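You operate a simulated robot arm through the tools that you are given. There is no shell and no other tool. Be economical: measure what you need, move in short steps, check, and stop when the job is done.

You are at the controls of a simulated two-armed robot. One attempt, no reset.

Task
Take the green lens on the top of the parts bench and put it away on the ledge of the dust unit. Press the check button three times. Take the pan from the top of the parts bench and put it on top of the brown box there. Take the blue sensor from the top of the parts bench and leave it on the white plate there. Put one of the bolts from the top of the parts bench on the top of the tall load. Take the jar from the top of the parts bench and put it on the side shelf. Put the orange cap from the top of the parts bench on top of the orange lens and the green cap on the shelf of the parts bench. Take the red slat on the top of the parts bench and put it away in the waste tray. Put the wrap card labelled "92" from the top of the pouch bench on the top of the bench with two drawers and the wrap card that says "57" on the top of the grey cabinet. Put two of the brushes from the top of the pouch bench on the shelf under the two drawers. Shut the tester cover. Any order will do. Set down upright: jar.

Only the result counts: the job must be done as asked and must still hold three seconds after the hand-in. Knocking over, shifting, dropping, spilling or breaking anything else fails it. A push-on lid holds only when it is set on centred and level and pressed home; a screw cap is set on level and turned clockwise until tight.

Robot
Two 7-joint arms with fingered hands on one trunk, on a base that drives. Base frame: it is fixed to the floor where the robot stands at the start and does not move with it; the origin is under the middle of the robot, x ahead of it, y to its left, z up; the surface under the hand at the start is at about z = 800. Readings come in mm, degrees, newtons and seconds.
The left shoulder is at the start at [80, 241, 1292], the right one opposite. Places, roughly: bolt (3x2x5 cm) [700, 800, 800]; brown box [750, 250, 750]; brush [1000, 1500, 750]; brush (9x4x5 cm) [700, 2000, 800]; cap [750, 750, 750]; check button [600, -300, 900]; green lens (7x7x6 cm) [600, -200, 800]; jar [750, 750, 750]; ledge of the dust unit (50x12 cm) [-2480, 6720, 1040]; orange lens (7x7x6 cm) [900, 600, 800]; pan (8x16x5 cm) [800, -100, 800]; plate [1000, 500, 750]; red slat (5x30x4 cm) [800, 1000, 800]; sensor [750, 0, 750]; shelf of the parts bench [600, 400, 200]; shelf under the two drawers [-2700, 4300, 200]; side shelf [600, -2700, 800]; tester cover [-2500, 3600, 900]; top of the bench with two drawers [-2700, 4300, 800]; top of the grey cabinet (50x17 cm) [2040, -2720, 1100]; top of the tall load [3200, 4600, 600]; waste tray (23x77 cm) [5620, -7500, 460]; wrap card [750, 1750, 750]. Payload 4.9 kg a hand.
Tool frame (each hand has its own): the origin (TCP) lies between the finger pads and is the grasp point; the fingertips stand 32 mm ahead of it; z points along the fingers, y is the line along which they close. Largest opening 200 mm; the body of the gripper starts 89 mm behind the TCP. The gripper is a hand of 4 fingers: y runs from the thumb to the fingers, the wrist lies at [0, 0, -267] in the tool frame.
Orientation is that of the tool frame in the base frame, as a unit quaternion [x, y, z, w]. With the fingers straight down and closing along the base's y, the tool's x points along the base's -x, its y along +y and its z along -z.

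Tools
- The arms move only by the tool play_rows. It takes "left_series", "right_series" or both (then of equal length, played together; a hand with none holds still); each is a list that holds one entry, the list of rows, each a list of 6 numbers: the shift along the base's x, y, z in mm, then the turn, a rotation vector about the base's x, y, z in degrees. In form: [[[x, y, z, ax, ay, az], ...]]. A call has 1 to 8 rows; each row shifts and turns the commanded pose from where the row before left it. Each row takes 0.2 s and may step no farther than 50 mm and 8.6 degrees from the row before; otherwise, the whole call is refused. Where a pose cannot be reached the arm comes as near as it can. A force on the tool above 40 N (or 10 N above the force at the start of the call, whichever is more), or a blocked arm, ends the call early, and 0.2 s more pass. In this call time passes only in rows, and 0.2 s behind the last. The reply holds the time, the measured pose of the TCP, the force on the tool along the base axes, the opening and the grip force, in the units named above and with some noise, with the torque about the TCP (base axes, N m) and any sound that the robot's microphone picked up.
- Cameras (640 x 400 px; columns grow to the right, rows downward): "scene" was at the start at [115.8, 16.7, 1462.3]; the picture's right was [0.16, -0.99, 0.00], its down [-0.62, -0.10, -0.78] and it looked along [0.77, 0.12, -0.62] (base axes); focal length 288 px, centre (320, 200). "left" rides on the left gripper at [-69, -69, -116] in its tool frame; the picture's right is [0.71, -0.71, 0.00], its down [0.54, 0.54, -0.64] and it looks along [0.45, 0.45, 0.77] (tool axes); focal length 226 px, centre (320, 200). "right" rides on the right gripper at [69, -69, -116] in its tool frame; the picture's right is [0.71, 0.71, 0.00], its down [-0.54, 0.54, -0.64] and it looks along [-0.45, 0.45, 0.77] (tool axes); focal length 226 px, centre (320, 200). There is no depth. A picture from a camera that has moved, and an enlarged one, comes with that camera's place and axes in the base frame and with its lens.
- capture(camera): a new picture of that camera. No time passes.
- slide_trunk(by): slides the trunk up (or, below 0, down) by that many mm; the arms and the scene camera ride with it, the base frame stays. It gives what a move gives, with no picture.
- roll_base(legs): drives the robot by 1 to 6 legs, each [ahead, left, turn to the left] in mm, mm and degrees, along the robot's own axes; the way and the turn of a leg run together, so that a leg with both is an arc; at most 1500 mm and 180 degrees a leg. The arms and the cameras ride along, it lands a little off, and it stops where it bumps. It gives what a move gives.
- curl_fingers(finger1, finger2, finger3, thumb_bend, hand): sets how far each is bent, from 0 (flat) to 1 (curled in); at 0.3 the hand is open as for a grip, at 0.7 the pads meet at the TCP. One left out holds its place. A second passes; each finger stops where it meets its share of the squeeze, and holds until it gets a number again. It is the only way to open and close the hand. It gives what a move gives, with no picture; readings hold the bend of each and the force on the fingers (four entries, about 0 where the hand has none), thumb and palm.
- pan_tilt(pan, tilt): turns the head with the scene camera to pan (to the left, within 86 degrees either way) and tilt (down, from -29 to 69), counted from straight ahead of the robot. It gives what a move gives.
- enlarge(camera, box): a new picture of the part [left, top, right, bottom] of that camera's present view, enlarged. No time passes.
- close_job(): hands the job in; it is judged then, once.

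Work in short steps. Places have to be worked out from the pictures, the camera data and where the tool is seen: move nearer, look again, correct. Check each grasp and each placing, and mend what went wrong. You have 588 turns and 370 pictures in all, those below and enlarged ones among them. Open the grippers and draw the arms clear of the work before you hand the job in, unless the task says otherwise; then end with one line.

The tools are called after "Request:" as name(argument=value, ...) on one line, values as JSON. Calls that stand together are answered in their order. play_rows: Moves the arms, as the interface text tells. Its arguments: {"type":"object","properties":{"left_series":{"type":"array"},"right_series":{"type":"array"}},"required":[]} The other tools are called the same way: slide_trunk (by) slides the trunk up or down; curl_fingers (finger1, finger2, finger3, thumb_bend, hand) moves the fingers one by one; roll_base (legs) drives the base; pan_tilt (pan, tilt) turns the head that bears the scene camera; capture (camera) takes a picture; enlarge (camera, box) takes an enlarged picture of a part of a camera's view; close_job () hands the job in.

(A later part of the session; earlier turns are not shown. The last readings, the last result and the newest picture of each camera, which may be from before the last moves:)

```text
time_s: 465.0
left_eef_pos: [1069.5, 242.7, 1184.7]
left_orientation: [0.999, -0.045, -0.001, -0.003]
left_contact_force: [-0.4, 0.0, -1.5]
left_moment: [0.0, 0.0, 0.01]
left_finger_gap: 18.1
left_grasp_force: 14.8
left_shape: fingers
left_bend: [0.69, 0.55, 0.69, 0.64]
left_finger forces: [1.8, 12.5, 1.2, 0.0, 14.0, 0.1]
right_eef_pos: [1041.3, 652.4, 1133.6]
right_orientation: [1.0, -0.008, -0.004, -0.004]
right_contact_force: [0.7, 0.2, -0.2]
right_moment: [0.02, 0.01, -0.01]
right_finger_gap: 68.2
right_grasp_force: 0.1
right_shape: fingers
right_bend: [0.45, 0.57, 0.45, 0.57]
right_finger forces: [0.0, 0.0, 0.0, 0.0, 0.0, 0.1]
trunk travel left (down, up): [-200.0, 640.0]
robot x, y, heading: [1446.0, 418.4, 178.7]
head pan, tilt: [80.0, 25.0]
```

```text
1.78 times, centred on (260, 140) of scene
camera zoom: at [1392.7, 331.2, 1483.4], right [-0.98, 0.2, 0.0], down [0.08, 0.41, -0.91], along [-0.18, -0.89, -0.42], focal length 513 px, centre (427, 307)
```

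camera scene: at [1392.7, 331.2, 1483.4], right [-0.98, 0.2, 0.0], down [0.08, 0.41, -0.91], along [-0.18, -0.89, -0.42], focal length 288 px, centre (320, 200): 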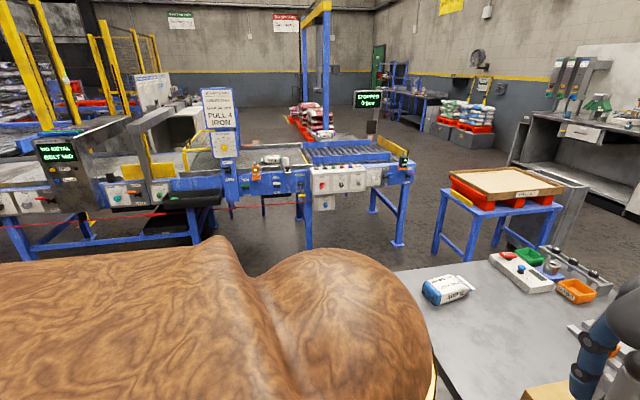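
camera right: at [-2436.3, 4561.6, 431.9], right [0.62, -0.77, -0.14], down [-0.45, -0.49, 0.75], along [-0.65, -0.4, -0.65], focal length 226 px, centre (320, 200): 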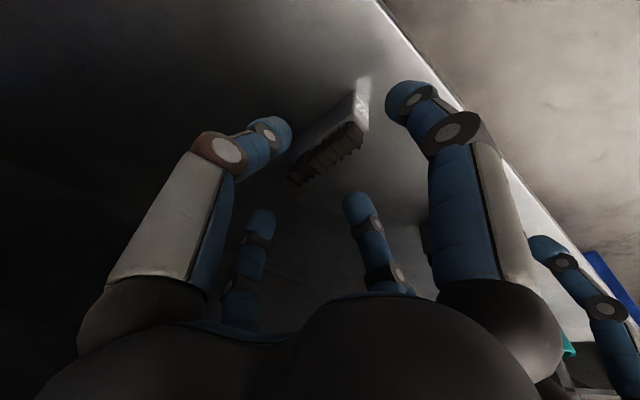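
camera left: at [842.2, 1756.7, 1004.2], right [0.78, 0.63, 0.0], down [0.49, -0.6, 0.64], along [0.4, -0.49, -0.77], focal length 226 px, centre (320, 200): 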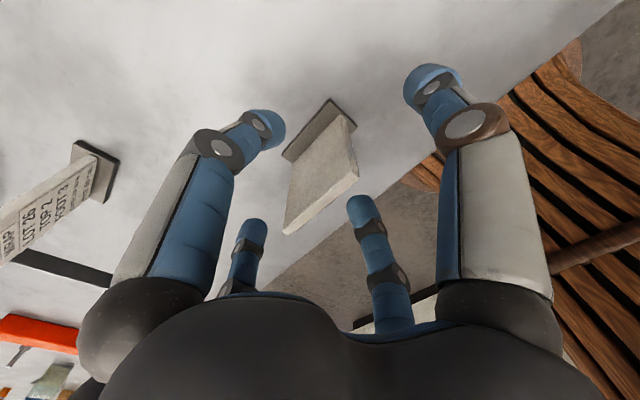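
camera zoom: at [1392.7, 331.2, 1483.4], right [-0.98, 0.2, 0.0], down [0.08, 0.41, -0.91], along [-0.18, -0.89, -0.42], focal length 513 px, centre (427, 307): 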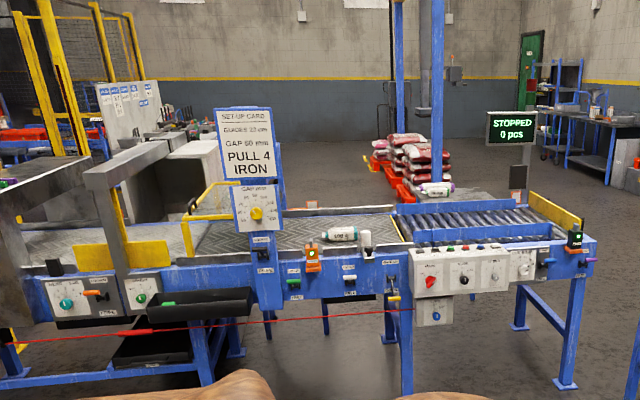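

The side shelf and grey cabinet lie behind the conveyor; they will need an approach from its far side. First the jar: bring the right hand over it.

Request:
curl_fingers(hand="right", finger1=0.45, finger2=0.45, finger3=0.45, thumb_bend=0.45)

Request:
play_rows(right_series=[[[-46, -2, 0, 0, 0, 0], [-46, -2, 0, 0, 0, 0], [-46, -2, 0, 0, 0, 0], [-46, -2, 0, 0, 0, 0], [-46, -2, 0, 0, 0, 0], [-42, -2, 0, 0, 0, 0], [0, 0, -45, 0, 0, 0], [0, 0, -45, 0, 0, 0]]])

Request:
capture(camera="right")

Request:
pan_tilt(pan=-20, tilt=45)

Request:
capture(camera="scene")

```text
time_s: 466.0
left_eef_pos: [1069.7, 241.5, 1185.1]
left_orientation: [0.999, -0.045, -0.003, -0.002]
left_contact_force: [0.6, 0.7, -0.2]
left_moment: [-0.01, -0.03, 0.0]
left_finger_gap: 17.9
left_grasp_force: 14.4
left_shape: fingers
left_bend: [0.69, 0.55, 0.69, 0.64]
left_finger forces: [1.7, 12.4, 1.1, 0.0, 14.0, 0.0]
right_eef_pos: [1042.4, 653.0, 1134.2]
right_orientation: [1.0, -0.008, -0.004, -0.005]
right_contact_force: [-0.7, 0.7, -0.6]
right_moment: [-0.02, -0.02, 0.03]
right_finger_gap: 87.1
right_grasp_force: 0.0
right_shape: fingers
right_bend: [0.45, 0.45, 0.45, 0.45]
right_finger forces: [0.0, 0.0, 0.0, 0.0, 0.1, 0.0]
trunk travel left (down, up): [-200.0, 640.0]
robot x, y, heading: [1440.8, 417.0, 178.8]
head pan, tilt: [80.0, 25.0]
```

```text
time_s: 467.8
left_eef_pos: [1067.5, 243.6, 1185.3]
left_orientation: [0.999, -0.046, -0.001, -0.002]
left_contact_force: [0.5, 0.4, -0.6]
left_moment: [-0.03, 0.01, 0.04]
left_finger_gap: 17.9
left_grasp_force: 14.5
left_shape: fingers
left_bend: [0.69, 0.55, 0.69, 0.64]
left_finger forces: [1.7, 12.3, 1.3, 0.0, 14.0, 0.0]
right_eef_pos: [770.2, 642.4, 1041.3]
right_orientation: [1.0, -0.008, -0.003, -0.003]
right_contact_force: [0.0, 0.1, 0.4]
right_moment: [0.03, -0.02, 0.0]
right_finger_gap: 87.3
right_grasp_force: 0.1
right_shape: fingers
right_bend: [0.45, 0.45, 0.45, 0.45]
right_finger forces: [0.1, 0.0, 0.0, 0.1, 0.0, 0.0]
trunk travel left (down, up): [-200.0, 640.0]
robot x, y, heading: [1444.6, 414.9, 178.9]
head pan, tilt: [80.0, 25.0]
```

```text
215 pictures are left
camera right: at [840.2, 708.6, 1156.3], right [0.7, -0.72, -0.01], down [-0.54, -0.54, 0.64], along [-0.47, -0.44, -0.77], focal length 226 px, centre (320, 200)
```

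right: 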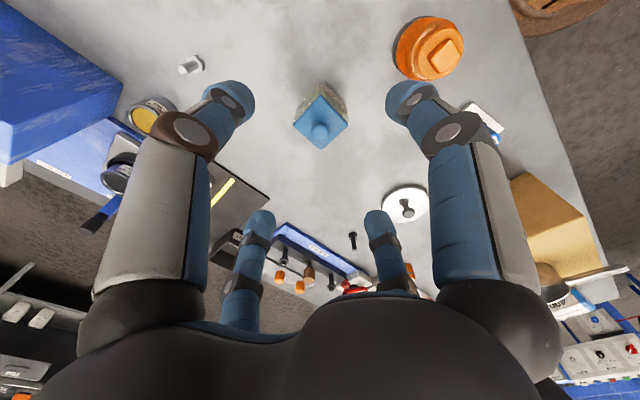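

```text
time_s: 469.5
left_eef_pos: [1069.3, 241.7, 1185.4]
left_orientation: [0.999, -0.046, -0.001, -0.003]
left_contact_force: [0.0, 0.2, -0.1]
left_moment: [0.04, -0.01, 0.0]
left_finger_gap: 17.7
left_grasp_force: 15.0
left_shape: fingers
left_bend: [0.69, 0.55, 0.69, 0.64]
left_finger forces: [1.7, 12.4, 1.3, 0.0, 14.0, 0.0]
right_eef_pos: [769.0, 641.3, 1042.2]
right_orientation: [1.0, -0.007, -0.004, -0.004]
right_contact_force: [-0.2, -0.3, 0.4]
right_moment: [-0.02, 0.0, -0.02]
right_finger_gap: 87.1
right_grasp_force: 0.1
right_shape: fingers
right_bend: [0.45, 0.45, 0.45, 0.45]
right_finger forces: [0.1, 0.0, 0.0, 0.1, 0.0, 0.0]
trunk travel left (down, up): [-200.0, 640.0]
robot x, y, heading: [1439.6, 419.9, 178.9]
head pan, tilt: [-20.0, 45.0]
```

```text
214 pictures are left
camera scene: at [1334.9, 450.9, 1452.8], right [0.36, 0.93, 0.0], down [0.66, -0.26, -0.71], along [-0.66, 0.26, -0.71], focal length 288 px, centre (320, 200)
```

scene: 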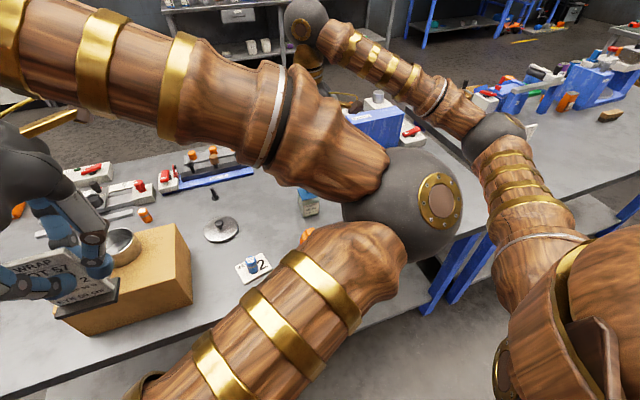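

Jar centre ≈[760,636], square and aligned. Descend around it.

Request:
play_rows(right_series=[[[-5, -3, -45, 0, 0, 0], [-5, -3, -45, 0, 0, 0], [0, 0, -40, 0, 0, 0], [0, 0, -20, 0, 0, 0]]])

Request:
capture(camera="right")

```text
time_s: 470.5
left_eef_pos: [1068.8, 242.0, 1184.9]
left_orientation: [0.999, -0.046, -0.002, -0.002]
left_contact_force: [0.4, 0.1, -1.9]
left_moment: [-0.01, 0.0, 0.02]
left_finger_gap: 17.7
left_grasp_force: 14.8
left_shape: fingers
left_bend: [0.69, 0.55, 0.69, 0.64]
left_finger forces: [1.7, 12.4, 1.2, 0.1, 14.0, 0.0]
right_eef_pos: [760.9, 634.9, 892.8]
right_orientation: [1.0, -0.007, -0.004, -0.005]
right_contact_force: [-0.6, 0.0, 0.0]
right_moment: [0.03, 0.0, 0.03]
right_finger_gap: 87.1
right_grasp_force: 0.0
right_shape: fingers
right_bend: [0.45, 0.45, 0.45, 0.45]
right_finger forces: [0.0, 0.0, 0.1, 0.0, 0.1, 0.0]
trunk travel left (down, up): [-200.0, 640.0]
robot x, y, heading: [1441.3, 417.7, 178.8]
head pan, tilt: [-20.0, 45.0]
```

```text
213 pictures are left
camera right: at [831.1, 701.6, 1008.0], right [0.7, -0.72, -0.01], down [-0.54, -0.54, 0.64], along [-0.47, -0.44, -0.77], focal length 226 px, centre (320, 200)
```

right: 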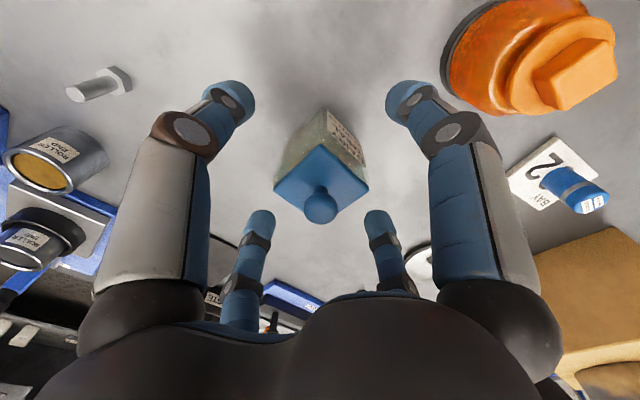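

Request:
play_rows(right_series=[[[-3, -3, -15, 0, 0, 0], [0, 0, -15, 0, 0, 0], [0, 0, -10, 0, 0, 0]]])

Request:
curl_fingers(hand="right", finger1=0.7, finger2=0.7, finger3=0.7, thumb_bend=0.7)

Request:
play_rows(right_series=[[[0, 0, 8, 0, 0, 0], [0, 0, 25, 0, 0, 0], [0, 0, 45, 0, 0, 0], [0, 0, 45, 0, 0, 0], [0, 0, 45, 0, 0, 0], [0, 0, 45, 0, 0, 0], [0, 0, 45, 0, 0, 0]]])

Request:
capture(camera="right")

```text
time_s: 471.3
left_eef_pos: [1068.7, 243.4, 1185.1]
left_orientation: [0.999, -0.045, -0.002, -0.002]
left_contact_force: [-0.7, 0.6, -0.1]
left_moment: [0.05, 0.0, 0.01]
left_finger_gap: 18.3
left_grasp_force: 14.6
left_shape: fingers
left_bend: [0.69, 0.55, 0.69, 0.64]
left_finger forces: [1.7, 12.5, 1.2, 0.0, 14.1, 0.0]
right_eef_pos: [757.1, 633.1, 852.6]
right_orientation: [1.0, -0.008, -0.005, -0.004]
right_contact_force: [-0.5, 0.4, 0.0]
right_moment: [-0.03, -0.04, -0.01]
right_finger_gap: 87.2
right_grasp_force: 0.1
right_shape: fingers
right_bend: [0.45, 0.45, 0.45, 0.45]
right_finger forces: [0.0, 0.0, 0.0, 0.1, 0.0, 0.1]
trunk travel left (down, up): [-200.0, 640.0]
robot x, y, heading: [1440.9, 420.0, 178.8]
head pan, tilt: [-20.0, 45.0]
```

```text
time_s: 472.3
left_eef_pos: [1068.3, 242.6, 1185.9]
left_orientation: [0.999, -0.045, -0.002, -0.003]
left_contact_force: [0.0, -0.4, -0.9]
left_moment: [0.0, -0.04, -0.03]
left_finger_gap: 17.8
left_grasp_force: 14.7
left_shape: fingers
left_bend: [0.69, 0.55, 0.69, 0.64]
left_finger forces: [1.7, 12.4, 1.2, 0.0, 14.0, 0.0]
right_eef_pos: [758.1, 632.5, 853.5]
right_orientation: [1.0, -0.007, -0.004, -0.005]
right_contact_force: [-0.4, 1.7, 2.9]
right_moment: [-0.06, 0.03, 0.02]
right_finger_gap: 36.5
right_grasp_force: 21.7
right_shape: fingers
right_bend: [0.6, 0.59, 0.61, 0.63]
right_finger forces: [8.3, 10.3, 8.2, 0.1, 17.4, 0.0]
trunk travel left (down, up): [-200.0, 640.0]
robot x, y, heading: [1440.2, 416.1, 178.9]
head pan, tilt: [-20.0, 45.0]
```

```text
time_s: 473.9
left_eef_pos: [1070.5, 241.3, 1185.5]
left_orientation: [0.999, -0.046, -0.002, -0.003]
left_contact_force: [0.6, 0.6, -0.7]
left_moment: [0.0, 0.03, -0.01]
left_finger_gap: 17.8
left_grasp_force: 15.2
left_shape: fingers
left_bend: [0.69, 0.55, 0.69, 0.64]
left_finger forces: [1.7, 12.5, 1.1, 0.0, 14.0, 0.0]
right_eef_pos: [756.2, 631.9, 1112.6]
right_orientation: [1.0, -0.007, -0.005, -0.005]
right_contact_force: [0.4, -0.3, -2.3]
right_moment: [-0.02, 0.02, 0.04]
right_finger_gap: 35.6
right_grasp_force: 21.4
right_shape: fingers
right_bend: [0.6, 0.59, 0.61, 0.63]
right_finger forces: [8.1, 10.2, 7.6, 0.0, 16.5, 0.0]
trunk travel left (down, up): [-200.0, 640.0]
robot x, y, heading: [1440.9, 415.1, 179.0]
head pan, tilt: [-20.0, 45.0]
```

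```text
212 pictures are left
camera right: at [826.7, 698.4, 1227.7], right [0.7, -0.72, -0.01], down [-0.54, -0.54, 0.64], along [-0.47, -0.44, -0.77], focal length 226 px, centre (320, 200)
```

right: 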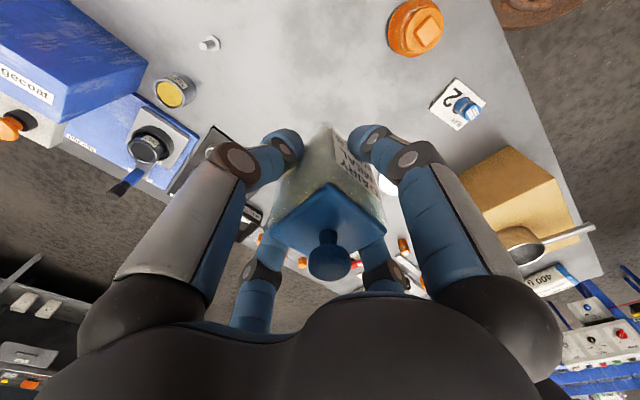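

Jar is held upright. I pull the arms in and drive the loop: around the pouch bench's left end, then along x≈-1100 toward negative y.

Request:
play_rows(right_series=[[[45, 0, 10, 0, 0, 0], [45, 0, 10, 0, 0, 0], [45, 0, 10, 0, 0, 0], [45, 0, 10, 0, 0, 0], [45, 0, 0, 0, 0, 0]]])

Request:
roll_base(legs=[[0, -1320, 1.0], [0, -1320, 0], [1500, 0, 0], [1050, 0, 0]])

Request:
pan_tilt(pan=80, tilt=20)

Request:
capture(camera="scene")

```text
time_s: 475.1
left_eef_pos: [1068.9, 242.9, 1184.8]
left_orientation: [0.999, -0.045, -0.002, -0.002]
left_contact_force: [0.3, 0.0, -0.8]
left_moment: [-0.02, 0.01, -0.01]
left_finger_gap: 17.5
left_grasp_force: 14.9
left_shape: fingers
left_bend: [0.69, 0.55, 0.69, 0.64]
left_finger forces: [1.7, 12.4, 1.3, 0.0, 14.0, 0.1]
right_eef_pos: [983.0, 634.7, 1153.8]
right_orientation: [1.0, -0.008, -0.005, -0.004]
right_contact_force: [0.4, -0.2, -1.5]
right_moment: [0.04, 0.05, 0.0]
right_finger_gap: 35.8
right_grasp_force: 21.2
right_shape: fingers
right_bend: [0.6, 0.59, 0.61, 0.63]
right_finger forces: [8.0, 10.3, 7.8, 0.1, 16.3, 0.0]
trunk travel left (down, up): [-200.0, 640.0]
robot x, y, heading: [1439.8, 421.0, 178.8]
head pan, tilt: [-20.0, 45.0]
```

```text
time_s: 499.9
left_eef_pos: [-1473.6, 2817.4, 1184.9]
left_orientation: [0.999, -0.032, -0.002, -0.003]
left_contact_force: [0.2, 0.3, -0.1]
left_moment: [0.04, 0.03, -0.04]
left_finger_gap: 17.7
left_grasp_force: 14.5
left_shape: fingers
left_bend: [0.69, 0.55, 0.69, 0.64]
left_finger forces: [1.7, 12.5, 1.3, 0.0, 14.0, 0.0]
right_eef_pos: [-1572.4, 3207.7, 1153.8]
right_orientation: [1.0, 0.005, -0.004, -0.004]
right_contact_force: [0.0, -0.5, -1.4]
right_moment: [-0.02, 0.02, 0.01]
right_finger_gap: 35.6
right_grasp_force: 21.6
right_shape: fingers
right_bend: [0.6, 0.59, 0.61, 0.63]
right_finger forces: [8.0, 10.4, 7.9, 0.0, 16.3, 0.0]
trunk travel left (down, up): [-200.0, 640.0]
robot x, y, heading: [-1108.7, 3001.8, -179.8]
head pan, tilt: [-20.0, 45.0]
```

```text
time_s: 501.7
left_eef_pos: [-1473.7, 2818.2, 1185.4]
left_orientation: [0.999, -0.032, -0.002, -0.002]
left_contact_force: [-0.3, 0.7, 0.0]
left_moment: [0.01, -0.05, 0.0]
left_finger_gap: 17.8
left_grasp_force: 14.9
left_shape: fingers
left_bend: [0.69, 0.55, 0.69, 0.64]
left_finger forces: [1.7, 12.4, 1.3, 0.1, 14.0, 0.0]
right_eef_pos: [-1572.3, 3207.2, 1152.5]
right_orientation: [1.0, 0.005, -0.004, -0.004]
right_contact_force: [0.1, 0.0, -1.5]
right_moment: [0.04, 0.01, 0.0]
right_finger_gap: 35.8
right_grasp_force: 21.4
right_shape: fingers
right_bend: [0.6, 0.59, 0.61, 0.63]
right_finger forces: [8.0, 10.4, 7.9, 0.0, 16.3, 0.0]
trunk travel left (down, up): [-200.0, 640.0]
robot x, y, heading: [-1103.8, 3003.5, -179.6]
head pan, tilt: [80.0, 20.0]
```

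```text
211 pictures are left
camera scene: at [-1153.1, 2913.9, 1491.5], right [-0.99, 0.17, 0.0], down [0.06, 0.34, -0.94], along [-0.16, -0.93, -0.34], focal length 288 px, centre (320, 200)
```

scene: 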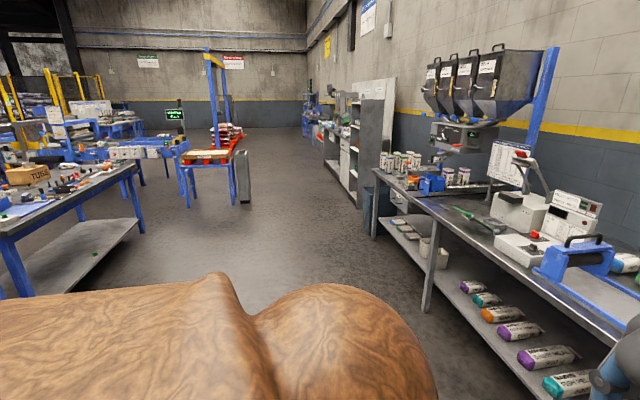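

The corridor toward -y is open (obstacles at x≥-750 and x≤-2250). I drive along x≈-1350 to y≈-3300.

Request:
roll_base(legs=[[250, 0, -0.3], [0, 1300, 0], [0, 1300, 0], [0, 1300, 0], [0, 1300, 0], [0, 1100, 0]])

Request:
pan_tilt(pan=85, tilt=20)

Request:
capture(camera="scene")

```text
time_s: 533.5
left_eef_pos: [-1757.8, -3528.4, 1185.7]
left_orientation: [0.999, -0.032, -0.001, -0.003]
left_contact_force: [-0.1, 0.9, -0.6]
left_moment: [-0.04, -0.03, -0.01]
left_finger_gap: 17.8
left_grasp_force: 14.4
left_shape: fingers
left_bend: [0.69, 0.55, 0.69, 0.64]
left_finger forces: [1.7, 12.3, 1.1, 0.1, 13.9, 0.0]
right_eef_pos: [-1856.4, -3138.2, 1153.6]
right_orientation: [1.0, 0.006, -0.004, -0.004]
right_contact_force: [-0.8, 1.3, -2.2]
right_moment: [0.03, -0.01, 0.02]
right_finger_gap: 35.9
right_grasp_force: 21.3
right_shape: fingers
right_bend: [0.6, 0.59, 0.61, 0.63]
right_finger forces: [8.1, 10.3, 8.0, 0.1, 16.3, 0.1]
trunk travel left (down, up): [-200.0, 640.0]
robot x, y, heading: [-1389.5, -3347.3, -179.6]
head pan, tilt: [80.0, 20.0]
```

```text
time_s: 534.1
left_eef_pos: [-1757.5, -3528.7, 1185.7]
left_orientation: [0.999, -0.032, -0.002, -0.002]
left_contact_force: [0.3, 0.2, -0.4]
left_moment: [0.03, 0.02, -0.01]
left_finger_gap: 17.5
left_grasp_force: 15.0
left_shape: fingers
left_bend: [0.69, 0.55, 0.69, 0.64]
left_finger forces: [1.7, 12.3, 1.3, 0.0, 13.9, 0.1]
right_eef_pos: [-1855.6, -3139.1, 1153.3]
right_orientation: [1.0, 0.006, -0.004, -0.004]
right_contact_force: [-0.4, -0.2, -1.9]
right_moment: [0.03, 0.0, -0.04]
right_finger_gap: 35.7
right_grasp_force: 21.4
right_shape: fingers
right_bend: [0.6, 0.59, 0.61, 0.63]
right_finger forces: [8.0, 10.4, 7.8, 0.0, 16.3, 0.1]
trunk travel left (down, up): [-200.0, 640.0]
robot x, y, heading: [-1391.6, -3344.6, -180.0]
head pan, tilt: [85.0, 20.0]
```

```text
210 pictures are left
camera scene: at [-1428.2, -3432.6, 1491.5], right [-1.0, 0.08, 0.0], down [0.03, 0.34, -0.94], along [-0.08, -0.94, -0.34], focal length 288 px, centre (320, 200)
```

scene: 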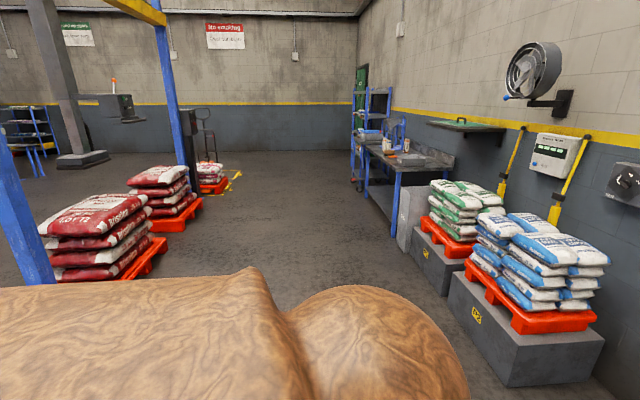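

Request:
roll_base(legs=[[0, 0, -90]])

Request:
pan_tilt(pan=-65, tilt=20)

Request:
capture(camera="scene")

```text
time_s: 538.3
left_eef_pos: [-1582.8, -2979.9, 1186.4]
left_orientation: [-0.692, 0.721, 0.0, 0.003]
left_contact_force: [0.2, 0.3, -1.0]
left_moment: [-0.02, 0.03, -0.02]
left_finger_gap: 17.6
left_grasp_force: 14.6
left_shape: fingers
left_bend: [0.69, 0.55, 0.69, 0.64]
left_finger forces: [1.6, 12.4, 1.0, 0.1, 13.9, 0.0]
right_eef_pos: [-1196.6, -2874.0, 1153.5]
right_orientation: [0.718, -0.696, -0.001, -0.006]
right_contact_force: [0.5, -0.5, -2.8]
right_moment: [0.01, 0.0, -0.03]
right_finger_gap: 35.6
right_grasp_force: 20.2
right_shape: fingers
right_bend: [0.6, 0.59, 0.61, 0.63]
right_finger forces: [7.5, 10.1, 7.7, 0.0, 16.1, 0.0]
trunk travel left (down, up): [-200.0, 640.0]
robot x, y, heading: [-1394.4, -3345.2, 91.5]
head pan, tilt: [85.0, 20.0]
```

```text
time_s: 540.7
left_eef_pos: [-1584.3, -2979.4, 1186.1]
left_orientation: [-0.692, 0.722, -0.001, 0.003]
left_contact_force: [-0.1, 0.5, -0.4]
left_moment: [-0.01, -0.04, 0.03]
left_finger_gap: 17.9
left_grasp_force: 14.3
left_shape: fingers
left_bend: [0.69, 0.55, 0.69, 0.64]
left_finger forces: [1.7, 12.4, 0.9, 0.0, 14.0, 0.0]
right_eef_pos: [-1196.4, -2872.7, 1153.6]
right_orientation: [0.719, -0.695, 0.0, -0.007]
right_contact_force: [0.7, -0.1, -2.1]
right_moment: [-0.02, -0.02, -0.02]
right_finger_gap: 35.2
right_grasp_force: 20.5
right_shape: fingers
right_bend: [0.6, 0.59, 0.61, 0.63]
right_finger forces: [7.4, 10.2, 7.7, 0.0, 16.1, 0.0]
trunk travel left (down, up): [-200.0, 640.0]
robot x, y, heading: [-1391.2, -3344.6, 91.5]
head pan, tilt: [-65.0, 20.0]
```

```text
209 pictures are left
camera scene: at [-1307.5, -3267.4, 1491.5], right [0.45, -0.89, 0.0], down [-0.31, -0.15, -0.94], along [0.84, 0.42, -0.34], focal length 288 px, centre (320, 200)
```

scene: 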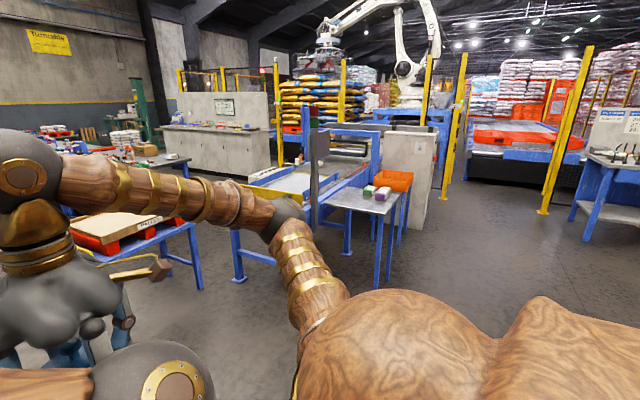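

Request:
enlarge(camera="scene", box=[290, 100, 470, 290])

```text
2.11 times, centred on (380, 195) of scene
camera zoom: at [-1307.5, -3267.4, 1491.5], right [0.45, -0.89, 0.0], down [-0.31, -0.15, -0.94], along [0.84, 0.42, -0.34], focal length 607 px, centre (194, 210)
```

zoom: 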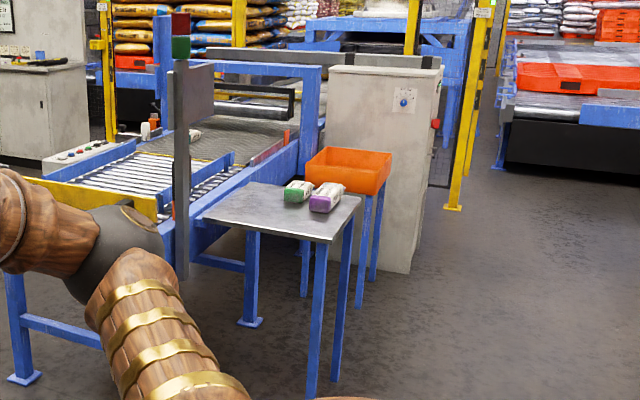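

The side shelf is the grey table (x 344–800, y -2880…-2456) with pouches on its right part; the grey cabinet stands beyond. I strafe right to x≈270 facing it.

Request:
roll_base(legs=[[0, -830, -1.5], [0, -830, 0]])

Request:
pan_tilt(pan=-10, tilt=40)

Request:
capture(camera="scene")

```text
time_s: 549.1
left_eef_pos: [80.3, -2954.6, 1184.5]
left_orientation: [-0.682, 0.731, -0.001, 0.004]
left_contact_force: [-0.1, 1.1, -0.5]
left_moment: [-0.02, 0.0, 0.01]
left_finger_gap: 17.6
left_grasp_force: 14.7
left_shape: fingers
left_bend: [0.69, 0.55, 0.69, 0.64]
left_finger forces: [1.6, 12.4, 1.0, 0.1, 13.9, 0.1]
right_eef_pos: [470.5, -2859.0, 1154.1]
right_orientation: [0.709, -0.705, 0.0, -0.006]
right_contact_force: [0.0, 0.2, -2.7]
right_moment: [-0.03, -0.05, -0.02]
right_finger_gap: 35.5
right_grasp_force: 20.9
right_shape: fingers
right_bend: [0.6, 0.59, 0.61, 0.63]
right_finger forces: [7.5, 10.2, 7.6, 0.0, 16.3, 0.1]
trunk travel left (down, up): [-200.0, 640.0]
robot x, y, heading: [265.2, -3323.0, 89.8]
head pan, tilt: [-65.0, 20.0]
```

```text
time_s: 550.3
left_eef_pos: [80.8, -2955.0, 1185.0]
left_orientation: [-0.682, 0.731, -0.001, 0.003]
left_contact_force: [0.4, 0.1, 0.5]
left_moment: [-0.04, 0.0, -0.01]
left_finger_gap: 17.3
left_grasp_force: 14.2
left_shape: fingers
left_bend: [0.69, 0.55, 0.69, 0.64]
left_finger forces: [1.5, 12.4, 1.0, 0.0, 14.0, 0.0]
right_eef_pos: [472.4, -2858.3, 1154.2]
right_orientation: [0.709, -0.705, 0.0, -0.006]
right_contact_force: [1.2, 0.5, -2.6]
right_moment: [0.01, 0.02, 0.01]
right_finger_gap: 35.6
right_grasp_force: 21.5
right_shape: fingers
right_bend: [0.6, 0.59, 0.61, 0.63]
right_finger forces: [7.5, 10.2, 7.7, 0.1, 16.3, 0.0]
trunk travel left (down, up): [-200.0, 640.0]
robot x, y, heading: [264.7, -3323.8, 89.9]
head pan, tilt: [-10.0, 40.0]
```

```text
207 pictures are left
camera scene: at [279.2, -3205.9, 1460.1], right [0.98, -0.18, 0.0], down [-0.11, -0.63, -0.77], along [0.13, 0.75, -0.64], focal length 288 px, centre (320, 200)
```

scene: 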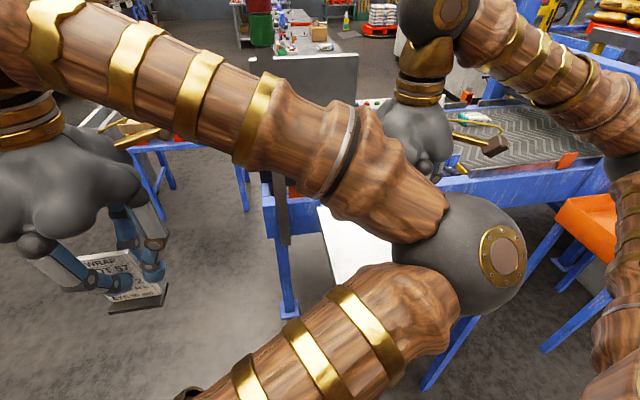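

Request:
capture(camera="right")

```text
206 pictures are left
camera right: at [538.5, -2929.0, 1268.9], right [-0.7, -0.71, -0.01], down [-0.55, 0.53, 0.64], along [-0.45, 0.46, -0.77], focal length 226 px, centre (320, 200)
```

right: 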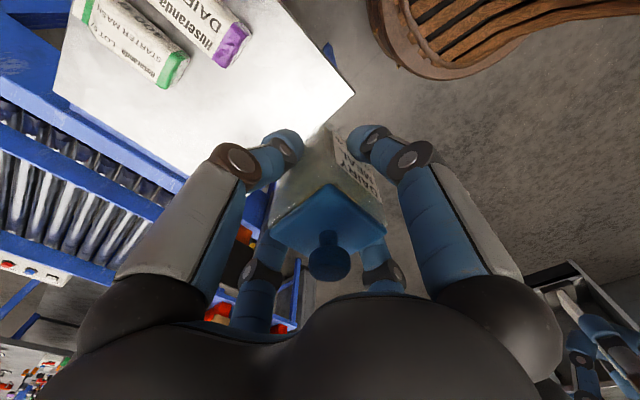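

The free left part of the shelf starts at x≈414; pouches begin at x≈605. I take the jar to [488,-2700] and lower.

Request:
play_rows(right_series=[[[4, 40, 0, 0, 0, 0], [4, 40, 0, 0, 0, 0], [4, 40, 0, 0, 0, 0], [4, 36, 0, 0, 0, 0], [0, 0, -45, 0, 0, 0], [0, 0, -45, 0, 0, 0], [0, 0, -45, 0, 0, 0], [0, 0, -45, 0, 0, 0]]])

Request:
play_rows(right_series=[[[0, 0, -45, 0, 0, 0], [0, 0, -25, 0, 0, 0]]])

Request:
capture(camera="right")

Request:
enlarge(camera="scene", box=[300, 80, 540, 260])

```text
time_s: 552.1
left_eef_pos: [81.6, -2955.3, 1185.5]
left_orientation: [-0.682, 0.731, -0.001, 0.002]
left_contact_force: [0.1, 0.0, -0.1]
left_moment: [-0.01, 0.02, 0.01]
left_finger_gap: 17.5
left_grasp_force: 13.8
left_shape: fingers
left_bend: [0.69, 0.55, 0.69, 0.64]
left_finger forces: [1.6, 12.3, 1.0, 0.0, 14.0, 0.0]
right_eef_pos: [487.3, -2702.9, 974.4]
right_orientation: [0.708, -0.706, 0.0, -0.006]
right_contact_force: [0.5, 0.4, -2.3]
right_moment: [-0.01, 0.0, -0.03]
right_finger_gap: 35.4
right_grasp_force: 20.8
right_shape: fingers
right_bend: [0.6, 0.59, 0.61, 0.63]
right_finger forces: [7.7, 10.2, 7.8, 0.1, 16.2, 0.0]
trunk travel left (down, up): [-200.0, 640.0]
robot x, y, heading: [261.7, -3320.9, 89.7]
head pan, tilt: [-10.0, 40.0]
```

```text
time_s: 552.7
left_eef_pos: [81.2, -2954.5, 1186.2]
left_orientation: [-0.682, 0.732, -0.001, 0.003]
left_contact_force: [-0.3, -0.3, 0.1]
left_moment: [0.01, 0.04, -0.03]
left_finger_gap: 17.7
left_grasp_force: 14.6
left_shape: fingers
left_bend: [0.69, 0.55, 0.69, 0.64]
left_finger forces: [1.6, 12.3, 1.0, 0.1, 13.9, 0.1]
right_eef_pos: [487.5, -2703.7, 903.5]
right_orientation: [0.709, -0.705, 0.0, -0.006]
right_contact_force: [-0.3, -0.1, -2.3]
right_moment: [0.01, -0.03, -0.01]
right_finger_gap: 35.2
right_grasp_force: 21.1
right_shape: fingers
right_bend: [0.6, 0.59, 0.61, 0.63]
right_finger forces: [7.5, 10.2, 7.7, 0.0, 16.0, 0.0]
trunk travel left (down, up): [-200.0, 640.0]
robot x, y, heading: [262.3, -3325.6, 89.9]
head pan, tilt: [-10.0, 40.0]
```

```text
205 pictures are left
camera right: at [555.0, -2773.0, 1018.1], right [-0.7, -0.71, -0.01], down [-0.55, 0.53, 0.64], along [-0.45, 0.46, -0.77], focal length 226 px, centre (320, 200)
```

right: 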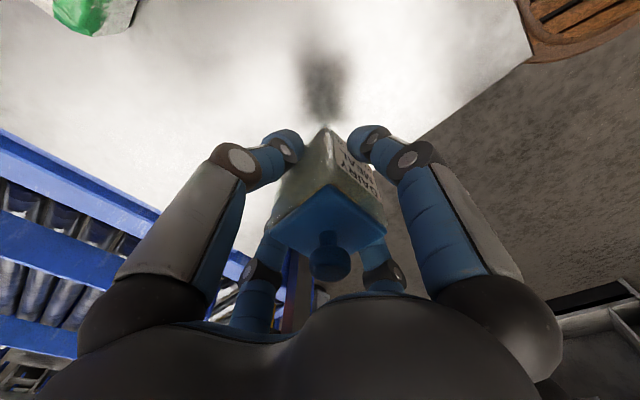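

```text
2.22 times, centred on (420, 170) of scene
camera zoom: at [279.2, -3205.9, 1460.2], right [0.98, -0.17, 0.0], down [-0.11, -0.63, -0.77], along [0.13, 0.75, -0.64], focal length 641 px, centre (98, 267)
```

zoom: 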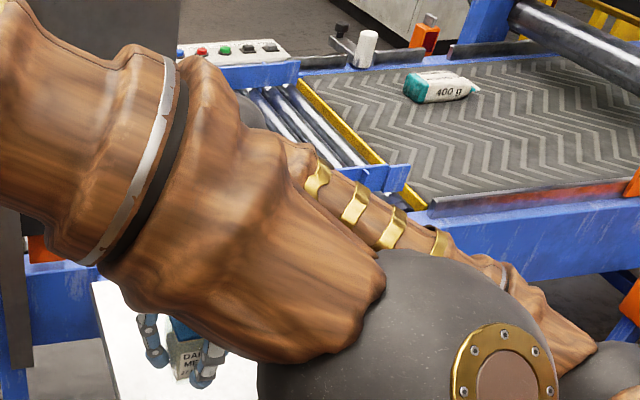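

Request:
play_rows(right_series=[[[0, 0, -25, 0, 0, 0], [0, 0, -10, 0, 0, 0], [0, 0, -5, 0, 0, 0], [0, 0, -3, 0, 0, 0]]])

Request:
play_rows(right_series=[[[0, 0, -3, 0, 0, 0], [0, 0, -3, 0, 0, 0], [0, 0, -3, 0, 0, 0]]])

```text
time_s: 553.7
left_eef_pos: [80.4, -2955.3, 1185.3]
left_orientation: [-0.682, 0.732, -0.001, 0.003]
left_contact_force: [-0.5, 0.7, -0.3]
left_moment: [0.02, 0.01, -0.03]
left_finger_gap: 17.2
left_grasp_force: 14.2
left_shape: fingers
left_bend: [0.69, 0.55, 0.69, 0.64]
left_finger forces: [1.6, 12.4, 1.1, 0.0, 13.8, 0.0]
right_eef_pos: [486.8, -2704.4, 861.5]
right_orientation: [0.709, -0.705, 0.0, -0.006]
right_contact_force: [0.0, 0.5, -1.9]
right_moment: [0.01, -0.02, -0.01]
right_finger_gap: 35.2
right_grasp_force: 21.1
right_shape: fingers
right_bend: [0.6, 0.59, 0.61, 0.63]
right_finger forces: [7.5, 10.2, 7.7, 0.0, 16.0, 0.0]
trunk travel left (down, up): [-200.0, 640.0]
robot x, y, heading: [265.9, -3321.7, 90.0]
head pan, tilt: [-10.0, 40.0]
```

```text
time_s: 554.5
left_eef_pos: [80.8, -2954.8, 1185.4]
left_orientation: [-0.682, 0.731, -0.001, 0.003]
left_contact_force: [-0.1, -0.1, -0.7]
left_moment: [-0.01, 0.01, -0.01]
left_finger_gap: 17.6
left_grasp_force: 14.5
left_shape: fingers
left_bend: [0.69, 0.55, 0.69, 0.64]
left_finger forces: [1.6, 12.4, 1.0, 0.1, 13.9, 0.1]
right_eef_pos: [487.6, -2703.6, 851.5]
right_orientation: [0.709, -0.705, 0.0, -0.006]
right_contact_force: [-0.2, -1.0, -1.6]
right_moment: [-0.01, 0.02, 0.03]
right_finger_gap: 35.1
right_grasp_force: 20.9
right_shape: fingers
right_bend: [0.6, 0.59, 0.61, 0.63]
right_finger forces: [7.5, 10.2, 7.7, 0.0, 16.1, 0.0]
trunk travel left (down, up): [-200.0, 640.0]
robot x, y, heading: [259.0, -3325.9, 89.8]
head pan, tilt: [-10.0, 40.0]
```

Request:
play_rows(right_series=[[[0, 0, -3, 0, 0, 0], [0, 0, -3, 0, 0, 0], [0, 0, -3, 0, 0, 0], [0, 0, -3, 0, 0, 0], [0, 0, -3, 0, 0, 0], [0, 0, -3, 0, 0, 0], [0, 0, -3, 0, 0, 0]]])

Request:
capture(camera="right")

```text
time_s: 556.1
left_eef_pos: [79.9, -2956.6, 1184.9]
left_orientation: [-0.682, 0.732, 0.0, 0.004]
left_contact_force: [0.0, 0.1, -0.3]
left_moment: [0.01, -0.03, 0.0]
left_finger_gap: 17.4
left_grasp_force: 14.6
left_shape: fingers
left_bend: [0.69, 0.55, 0.69, 0.64]
left_finger forces: [1.6, 12.4, 0.9, 0.0, 13.9, 0.0]
right_eef_pos: [487.4, -2703.6, 832.2]
right_orientation: [0.709, -0.705, -0.001, -0.006]
right_contact_force: [1.5, 2.6, 10.1]
right_moment: [0.01, 0.33, 0.01]
right_finger_gap: 35.2
right_grasp_force: 22.9
right_shape: fingers
right_bend: [0.6, 0.59, 0.61, 0.63]
right_finger forces: [8.3, 11.6, 8.8, 0.1, 17.3, 0.0]
trunk travel left (down, up): [-200.0, 640.0]
robot x, y, heading: [267.0, -3320.2, 89.9]
head pan, tilt: [-10.0, 40.0]
```

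```text
203 pictures are left
camera right: at [555.1, -2773.6, 947.5], right [-0.7, -0.71, -0.01], down [-0.55, 0.53, 0.64], along [-0.45, 0.46, -0.77], focal length 226 px, centre (320, 200)
```

right: 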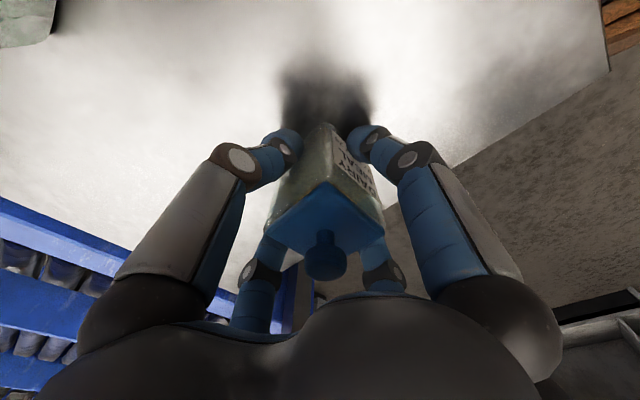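

Contact at z≈832. Release and rise.

Request:
curl_fingers(hand="right", finger1=0.45, finger2=0.45, finger3=0.45, thumb_bend=0.45)

Request:
play_rows(right_series=[[[0, 0, 15, 0, 0, 0], [0, 0, 40, 0, 0, 0], [0, 0, 45, 0, 0, 0], [0, 0, 45, 0, 0, 0], [0, 0, 45, 0, 0, 0], [0, 0, 45, 0, 0, 0], [0, 0, 45, 0, 0, 0], [0, -45, 0, 0, 0, 0]]])

Request:
play_rows(right_series=[[[0, -45, 0, 0, 0, 0], [0, -45, 0, 0, 0, 0], [0, -45, 0, 0, 0, 0]]])

Request:
capture(camera="right")

```text
time_s: 557.1
left_eef_pos: [80.7, -2954.5, 1185.1]
left_orientation: [-0.682, 0.732, -0.001, 0.003]
left_contact_force: [1.6, -0.1, -1.0]
left_moment: [-0.01, 0.01, 0.02]
left_finger_gap: 18.0
left_grasp_force: 14.9
left_shape: fingers
left_bend: [0.69, 0.55, 0.69, 0.64]
left_finger forces: [1.5, 12.3, 0.9, 0.0, 14.0, 0.1]
right_eef_pos: [488.1, -2703.5, 832.0]
right_orientation: [0.709, -0.705, 0.0, -0.006]
right_contact_force: [0.1, 0.5, 0.4]
right_moment: [0.01, 0.02, 0.0]
right_finger_gap: 87.0
right_grasp_force: 0.0
right_shape: fingers
right_bend: [0.45, 0.45, 0.45, 0.45]
right_finger forces: [0.1, 0.0, 0.0, 0.0, 0.0, 0.0]
trunk travel left (down, up): [-200.0, 640.0]
robot x, y, heading: [266.1, -3318.2, 90.2]
head pan, tilt: [-10.0, 40.0]
```

```text
time_s: 558.9
left_eef_pos: [82.0, -2956.8, 1185.9]
left_orientation: [-0.682, 0.731, -0.001, 0.003]
left_contact_force: [0.4, -0.1, -0.3]
left_moment: [0.03, 0.0, 0.0]
left_finger_gap: 17.7
left_grasp_force: 14.3
left_shape: fingers
left_bend: [0.69, 0.55, 0.69, 0.64]
left_finger forces: [1.6, 12.3, 1.0, 0.0, 13.8, 0.1]
right_eef_pos: [490.4, -2750.7, 1111.0]
right_orientation: [0.708, -0.706, 0.0, -0.007]
right_contact_force: [0.1, 0.1, -0.3]
right_moment: [0.01, 0.01, 0.0]
right_finger_gap: 87.2
right_grasp_force: 0.1
right_shape: fingers
right_bend: [0.45, 0.45, 0.45, 0.45]
right_finger forces: [0.0, 0.1, 0.0, 0.1, 0.0, 0.0]
trunk travel left (down, up): [-200.0, 640.0]
robot x, y, heading: [263.8, -3322.0, 90.3]
head pan, tilt: [-10.0, 40.0]
```

```text
time_s: 559.7
left_eef_pos: [80.5, -2955.4, 1185.5]
left_orientation: [-0.682, 0.731, -0.001, 0.003]
left_contact_force: [0.4, 0.2, -0.2]
left_moment: [0.01, -0.06, -0.01]
left_finger_gap: 17.3
left_grasp_force: 14.9
left_shape: fingers
left_bend: [0.69, 0.55, 0.69, 0.64]
left_finger forces: [1.7, 12.4, 1.1, 0.0, 13.9, 0.0]
right_eef_pos: [486.5, -2885.9, 1113.5]
right_orientation: [0.708, -0.706, 0.0, -0.007]
right_contact_force: [-0.5, -0.4, 0.8]
right_moment: [0.03, 0.02, 0.0]
right_finger_gap: 87.1
right_grasp_force: 0.1
right_shape: fingers
right_bend: [0.45, 0.45, 0.45, 0.45]
right_finger forces: [0.0, 0.0, 0.0, 0.0, 0.0, 0.0]
trunk travel left (down, up): [-200.0, 640.0]
robot x, y, heading: [269.8, -3325.7, 89.8]
head pan, tilt: [-10.0, 40.0]
```

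```text
202 pictures are left
camera right: at [554.5, -2955.5, 1229.0], right [-0.7, -0.71, -0.01], down [-0.55, 0.53, 0.64], along [-0.45, 0.46, -0.77], focal length 226 px, centre (320, 200)
```

right: 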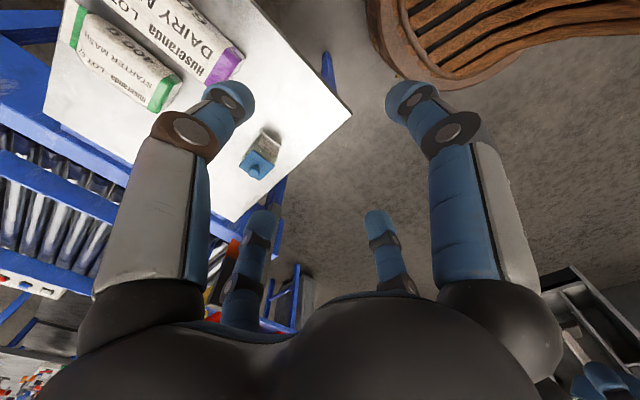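

Jar stands upright on the side shelf. Now to the grey cabinet: back 200 mm, strafe right and look.

Request:
roll_base(legs=[[-250, 0, 0], [0, -1250, 0]])

Request:
pan_tilt(pan=-35, tilt=25)

Request:
capture(camera="scene")

```text
time_s: 567.4
left_eef_pos: [1319.1, -3209.5, 1184.8]
left_orientation: [-0.677, 0.736, -0.002, 0.003]
left_contact_force: [-0.8, -0.1, -0.7]
left_moment: [0.01, 0.01, 0.04]
left_finger_gap: 17.6
left_grasp_force: 14.8
left_shape: fingers
left_bend: [0.69, 0.55, 0.69, 0.64]
left_finger forces: [1.6, 12.4, 1.0, 0.0, 14.0, 0.0]
right_eef_pos: [1725.1, -3145.8, 1113.3]
right_orientation: [-0.704, 0.71, 0.0, 0.006]
right_contact_force: [-0.8, -0.1, 0.4]
right_moment: [0.02, 0.01, 0.0]
right_finger_gap: 87.1
right_grasp_force: 0.1
right_shape: fingers
right_bend: [0.45, 0.45, 0.45, 0.45]
right_finger forces: [0.0, 0.0, 0.0, 0.1, 0.0, 0.0]
trunk travel left (down, up): [-200.0, 640.0]
robot x, y, heading: [1493.1, -3579.6, 89.2]
head pan, tilt: [-10.0, 40.0]
```

```text
time_s: 568.2
left_eef_pos: [1318.7, -3209.6, 1184.7]
left_orientation: [-0.676, 0.737, -0.001, 0.003]
left_contact_force: [0.1, -0.2, -1.5]
left_moment: [-0.01, 0.01, -0.01]
left_finger_gap: 17.7
left_grasp_force: 14.5
left_shape: fingers
left_bend: [0.69, 0.55, 0.69, 0.64]
left_finger forces: [1.6, 12.3, 1.0, 0.1, 13.9, 0.0]
right_eef_pos: [1725.2, -3145.8, 1113.1]
right_orientation: [-0.704, 0.711, 0.0, 0.007]
right_contact_force: [0.8, 0.3, -0.4]
right_moment: [0.02, -0.01, 0.0]
right_finger_gap: 87.1
right_grasp_force: 0.1
right_shape: fingers
right_bend: [0.45, 0.45, 0.45, 0.45]
right_finger forces: [0.0, 0.1, 0.0, 0.0, 0.1, 0.1]
trunk travel left (down, up): [-200.0, 640.0]
robot x, y, heading: [1494.7, -3583.4, 89.0]
head pan, tilt: [-35.0, 25.0]
```

```text
201 pictures are left
camera scene: at [1550.9, -3473.0, 1483.4], right [0.81, -0.58, 0.0], down [-0.25, -0.34, -0.91], along [0.53, 0.73, -0.42], focal length 288 px, centre (320, 200)
```

scene: 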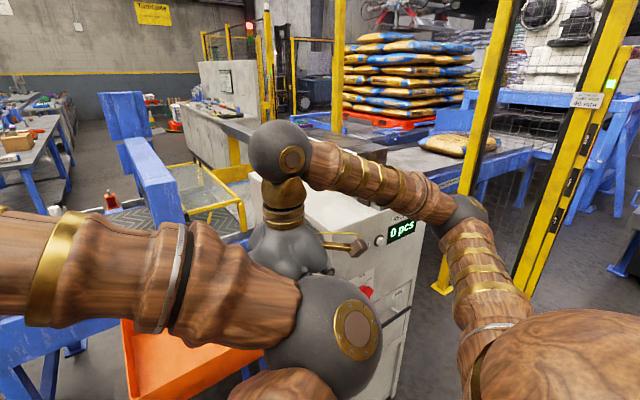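

Request:
play_rows(right_series=[[[45, -15, 0, 0, 0, 0], [45, -15, 0, 0, 0, 0], [45, -15, 0, 0, 0, 0], [45, -15, 0, 0, 0, 0], [45, -15, 0, 0, 0, 0]]])

Request:
capture(camera="scene")

```text
time_s: 569.5
left_eef_pos: [1319.0, -3212.5, 1186.0]
left_orientation: [-0.677, 0.736, 0.0, 0.003]
left_contact_force: [0.2, -1.1, -0.2]
left_moment: [0.03, 0.02, -0.01]
left_finger_gap: 17.1
left_grasp_force: 14.6
left_shape: fingers
left_bend: [0.69, 0.55, 0.69, 0.64]
left_finger forces: [1.6, 12.5, 0.9, 0.1, 13.9, 0.1]
right_eef_pos: [1951.4, -3224.3, 1115.1]
right_orientation: [-0.704, 0.71, -0.001, 0.006]
right_contact_force: [-0.4, -0.2, -1.2]
right_moment: [0.04, -0.02, 0.0]
right_finger_gap: 87.3
right_grasp_force: 0.0
right_shape: fingers
right_bend: [0.45, 0.45, 0.45, 0.45]
right_finger forces: [0.0, 0.1, 0.0, 0.1, 0.0, 0.0]
trunk travel left (down, up): [-200.0, 640.0]
robot x, y, heading: [1499.5, -3583.0, 89.2]
head pan, tilt: [-35.0, 25.0]
```

```text
200 pictures are left
camera scene: at [1551.9, -3475.1, 1483.5], right [0.81, -0.59, 0.0], down [-0.25, -0.34, -0.91], along [0.53, 0.74, -0.42], focal length 288 px, centre (320, 200)
```

scene: 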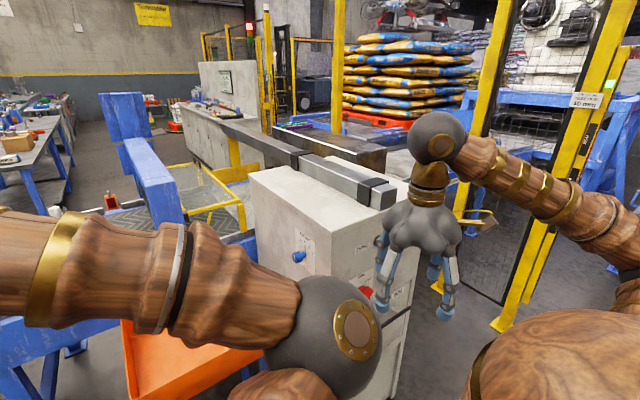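

Request:
enlarge(camera="scene", box=[220, 110, 460, 290])

```text
2.22 times, centred on (340, 200) of scene
camera zoom: at [1551.9, -3475.1, 1483.5], right [0.81, -0.59, 0.0], down [-0.25, -0.34, -0.91], along [0.53, 0.74, -0.42], focal length 641 px, centre (276, 200)
```

zoom: 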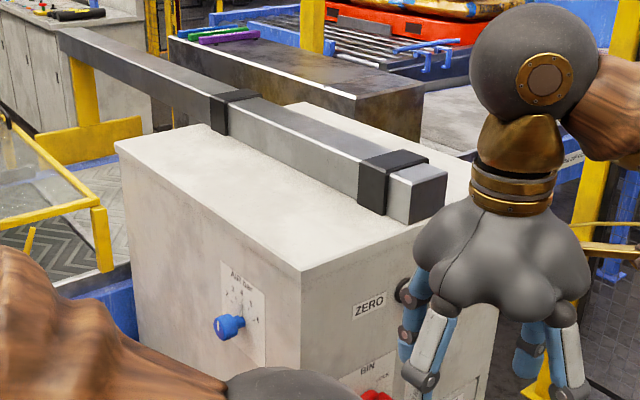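

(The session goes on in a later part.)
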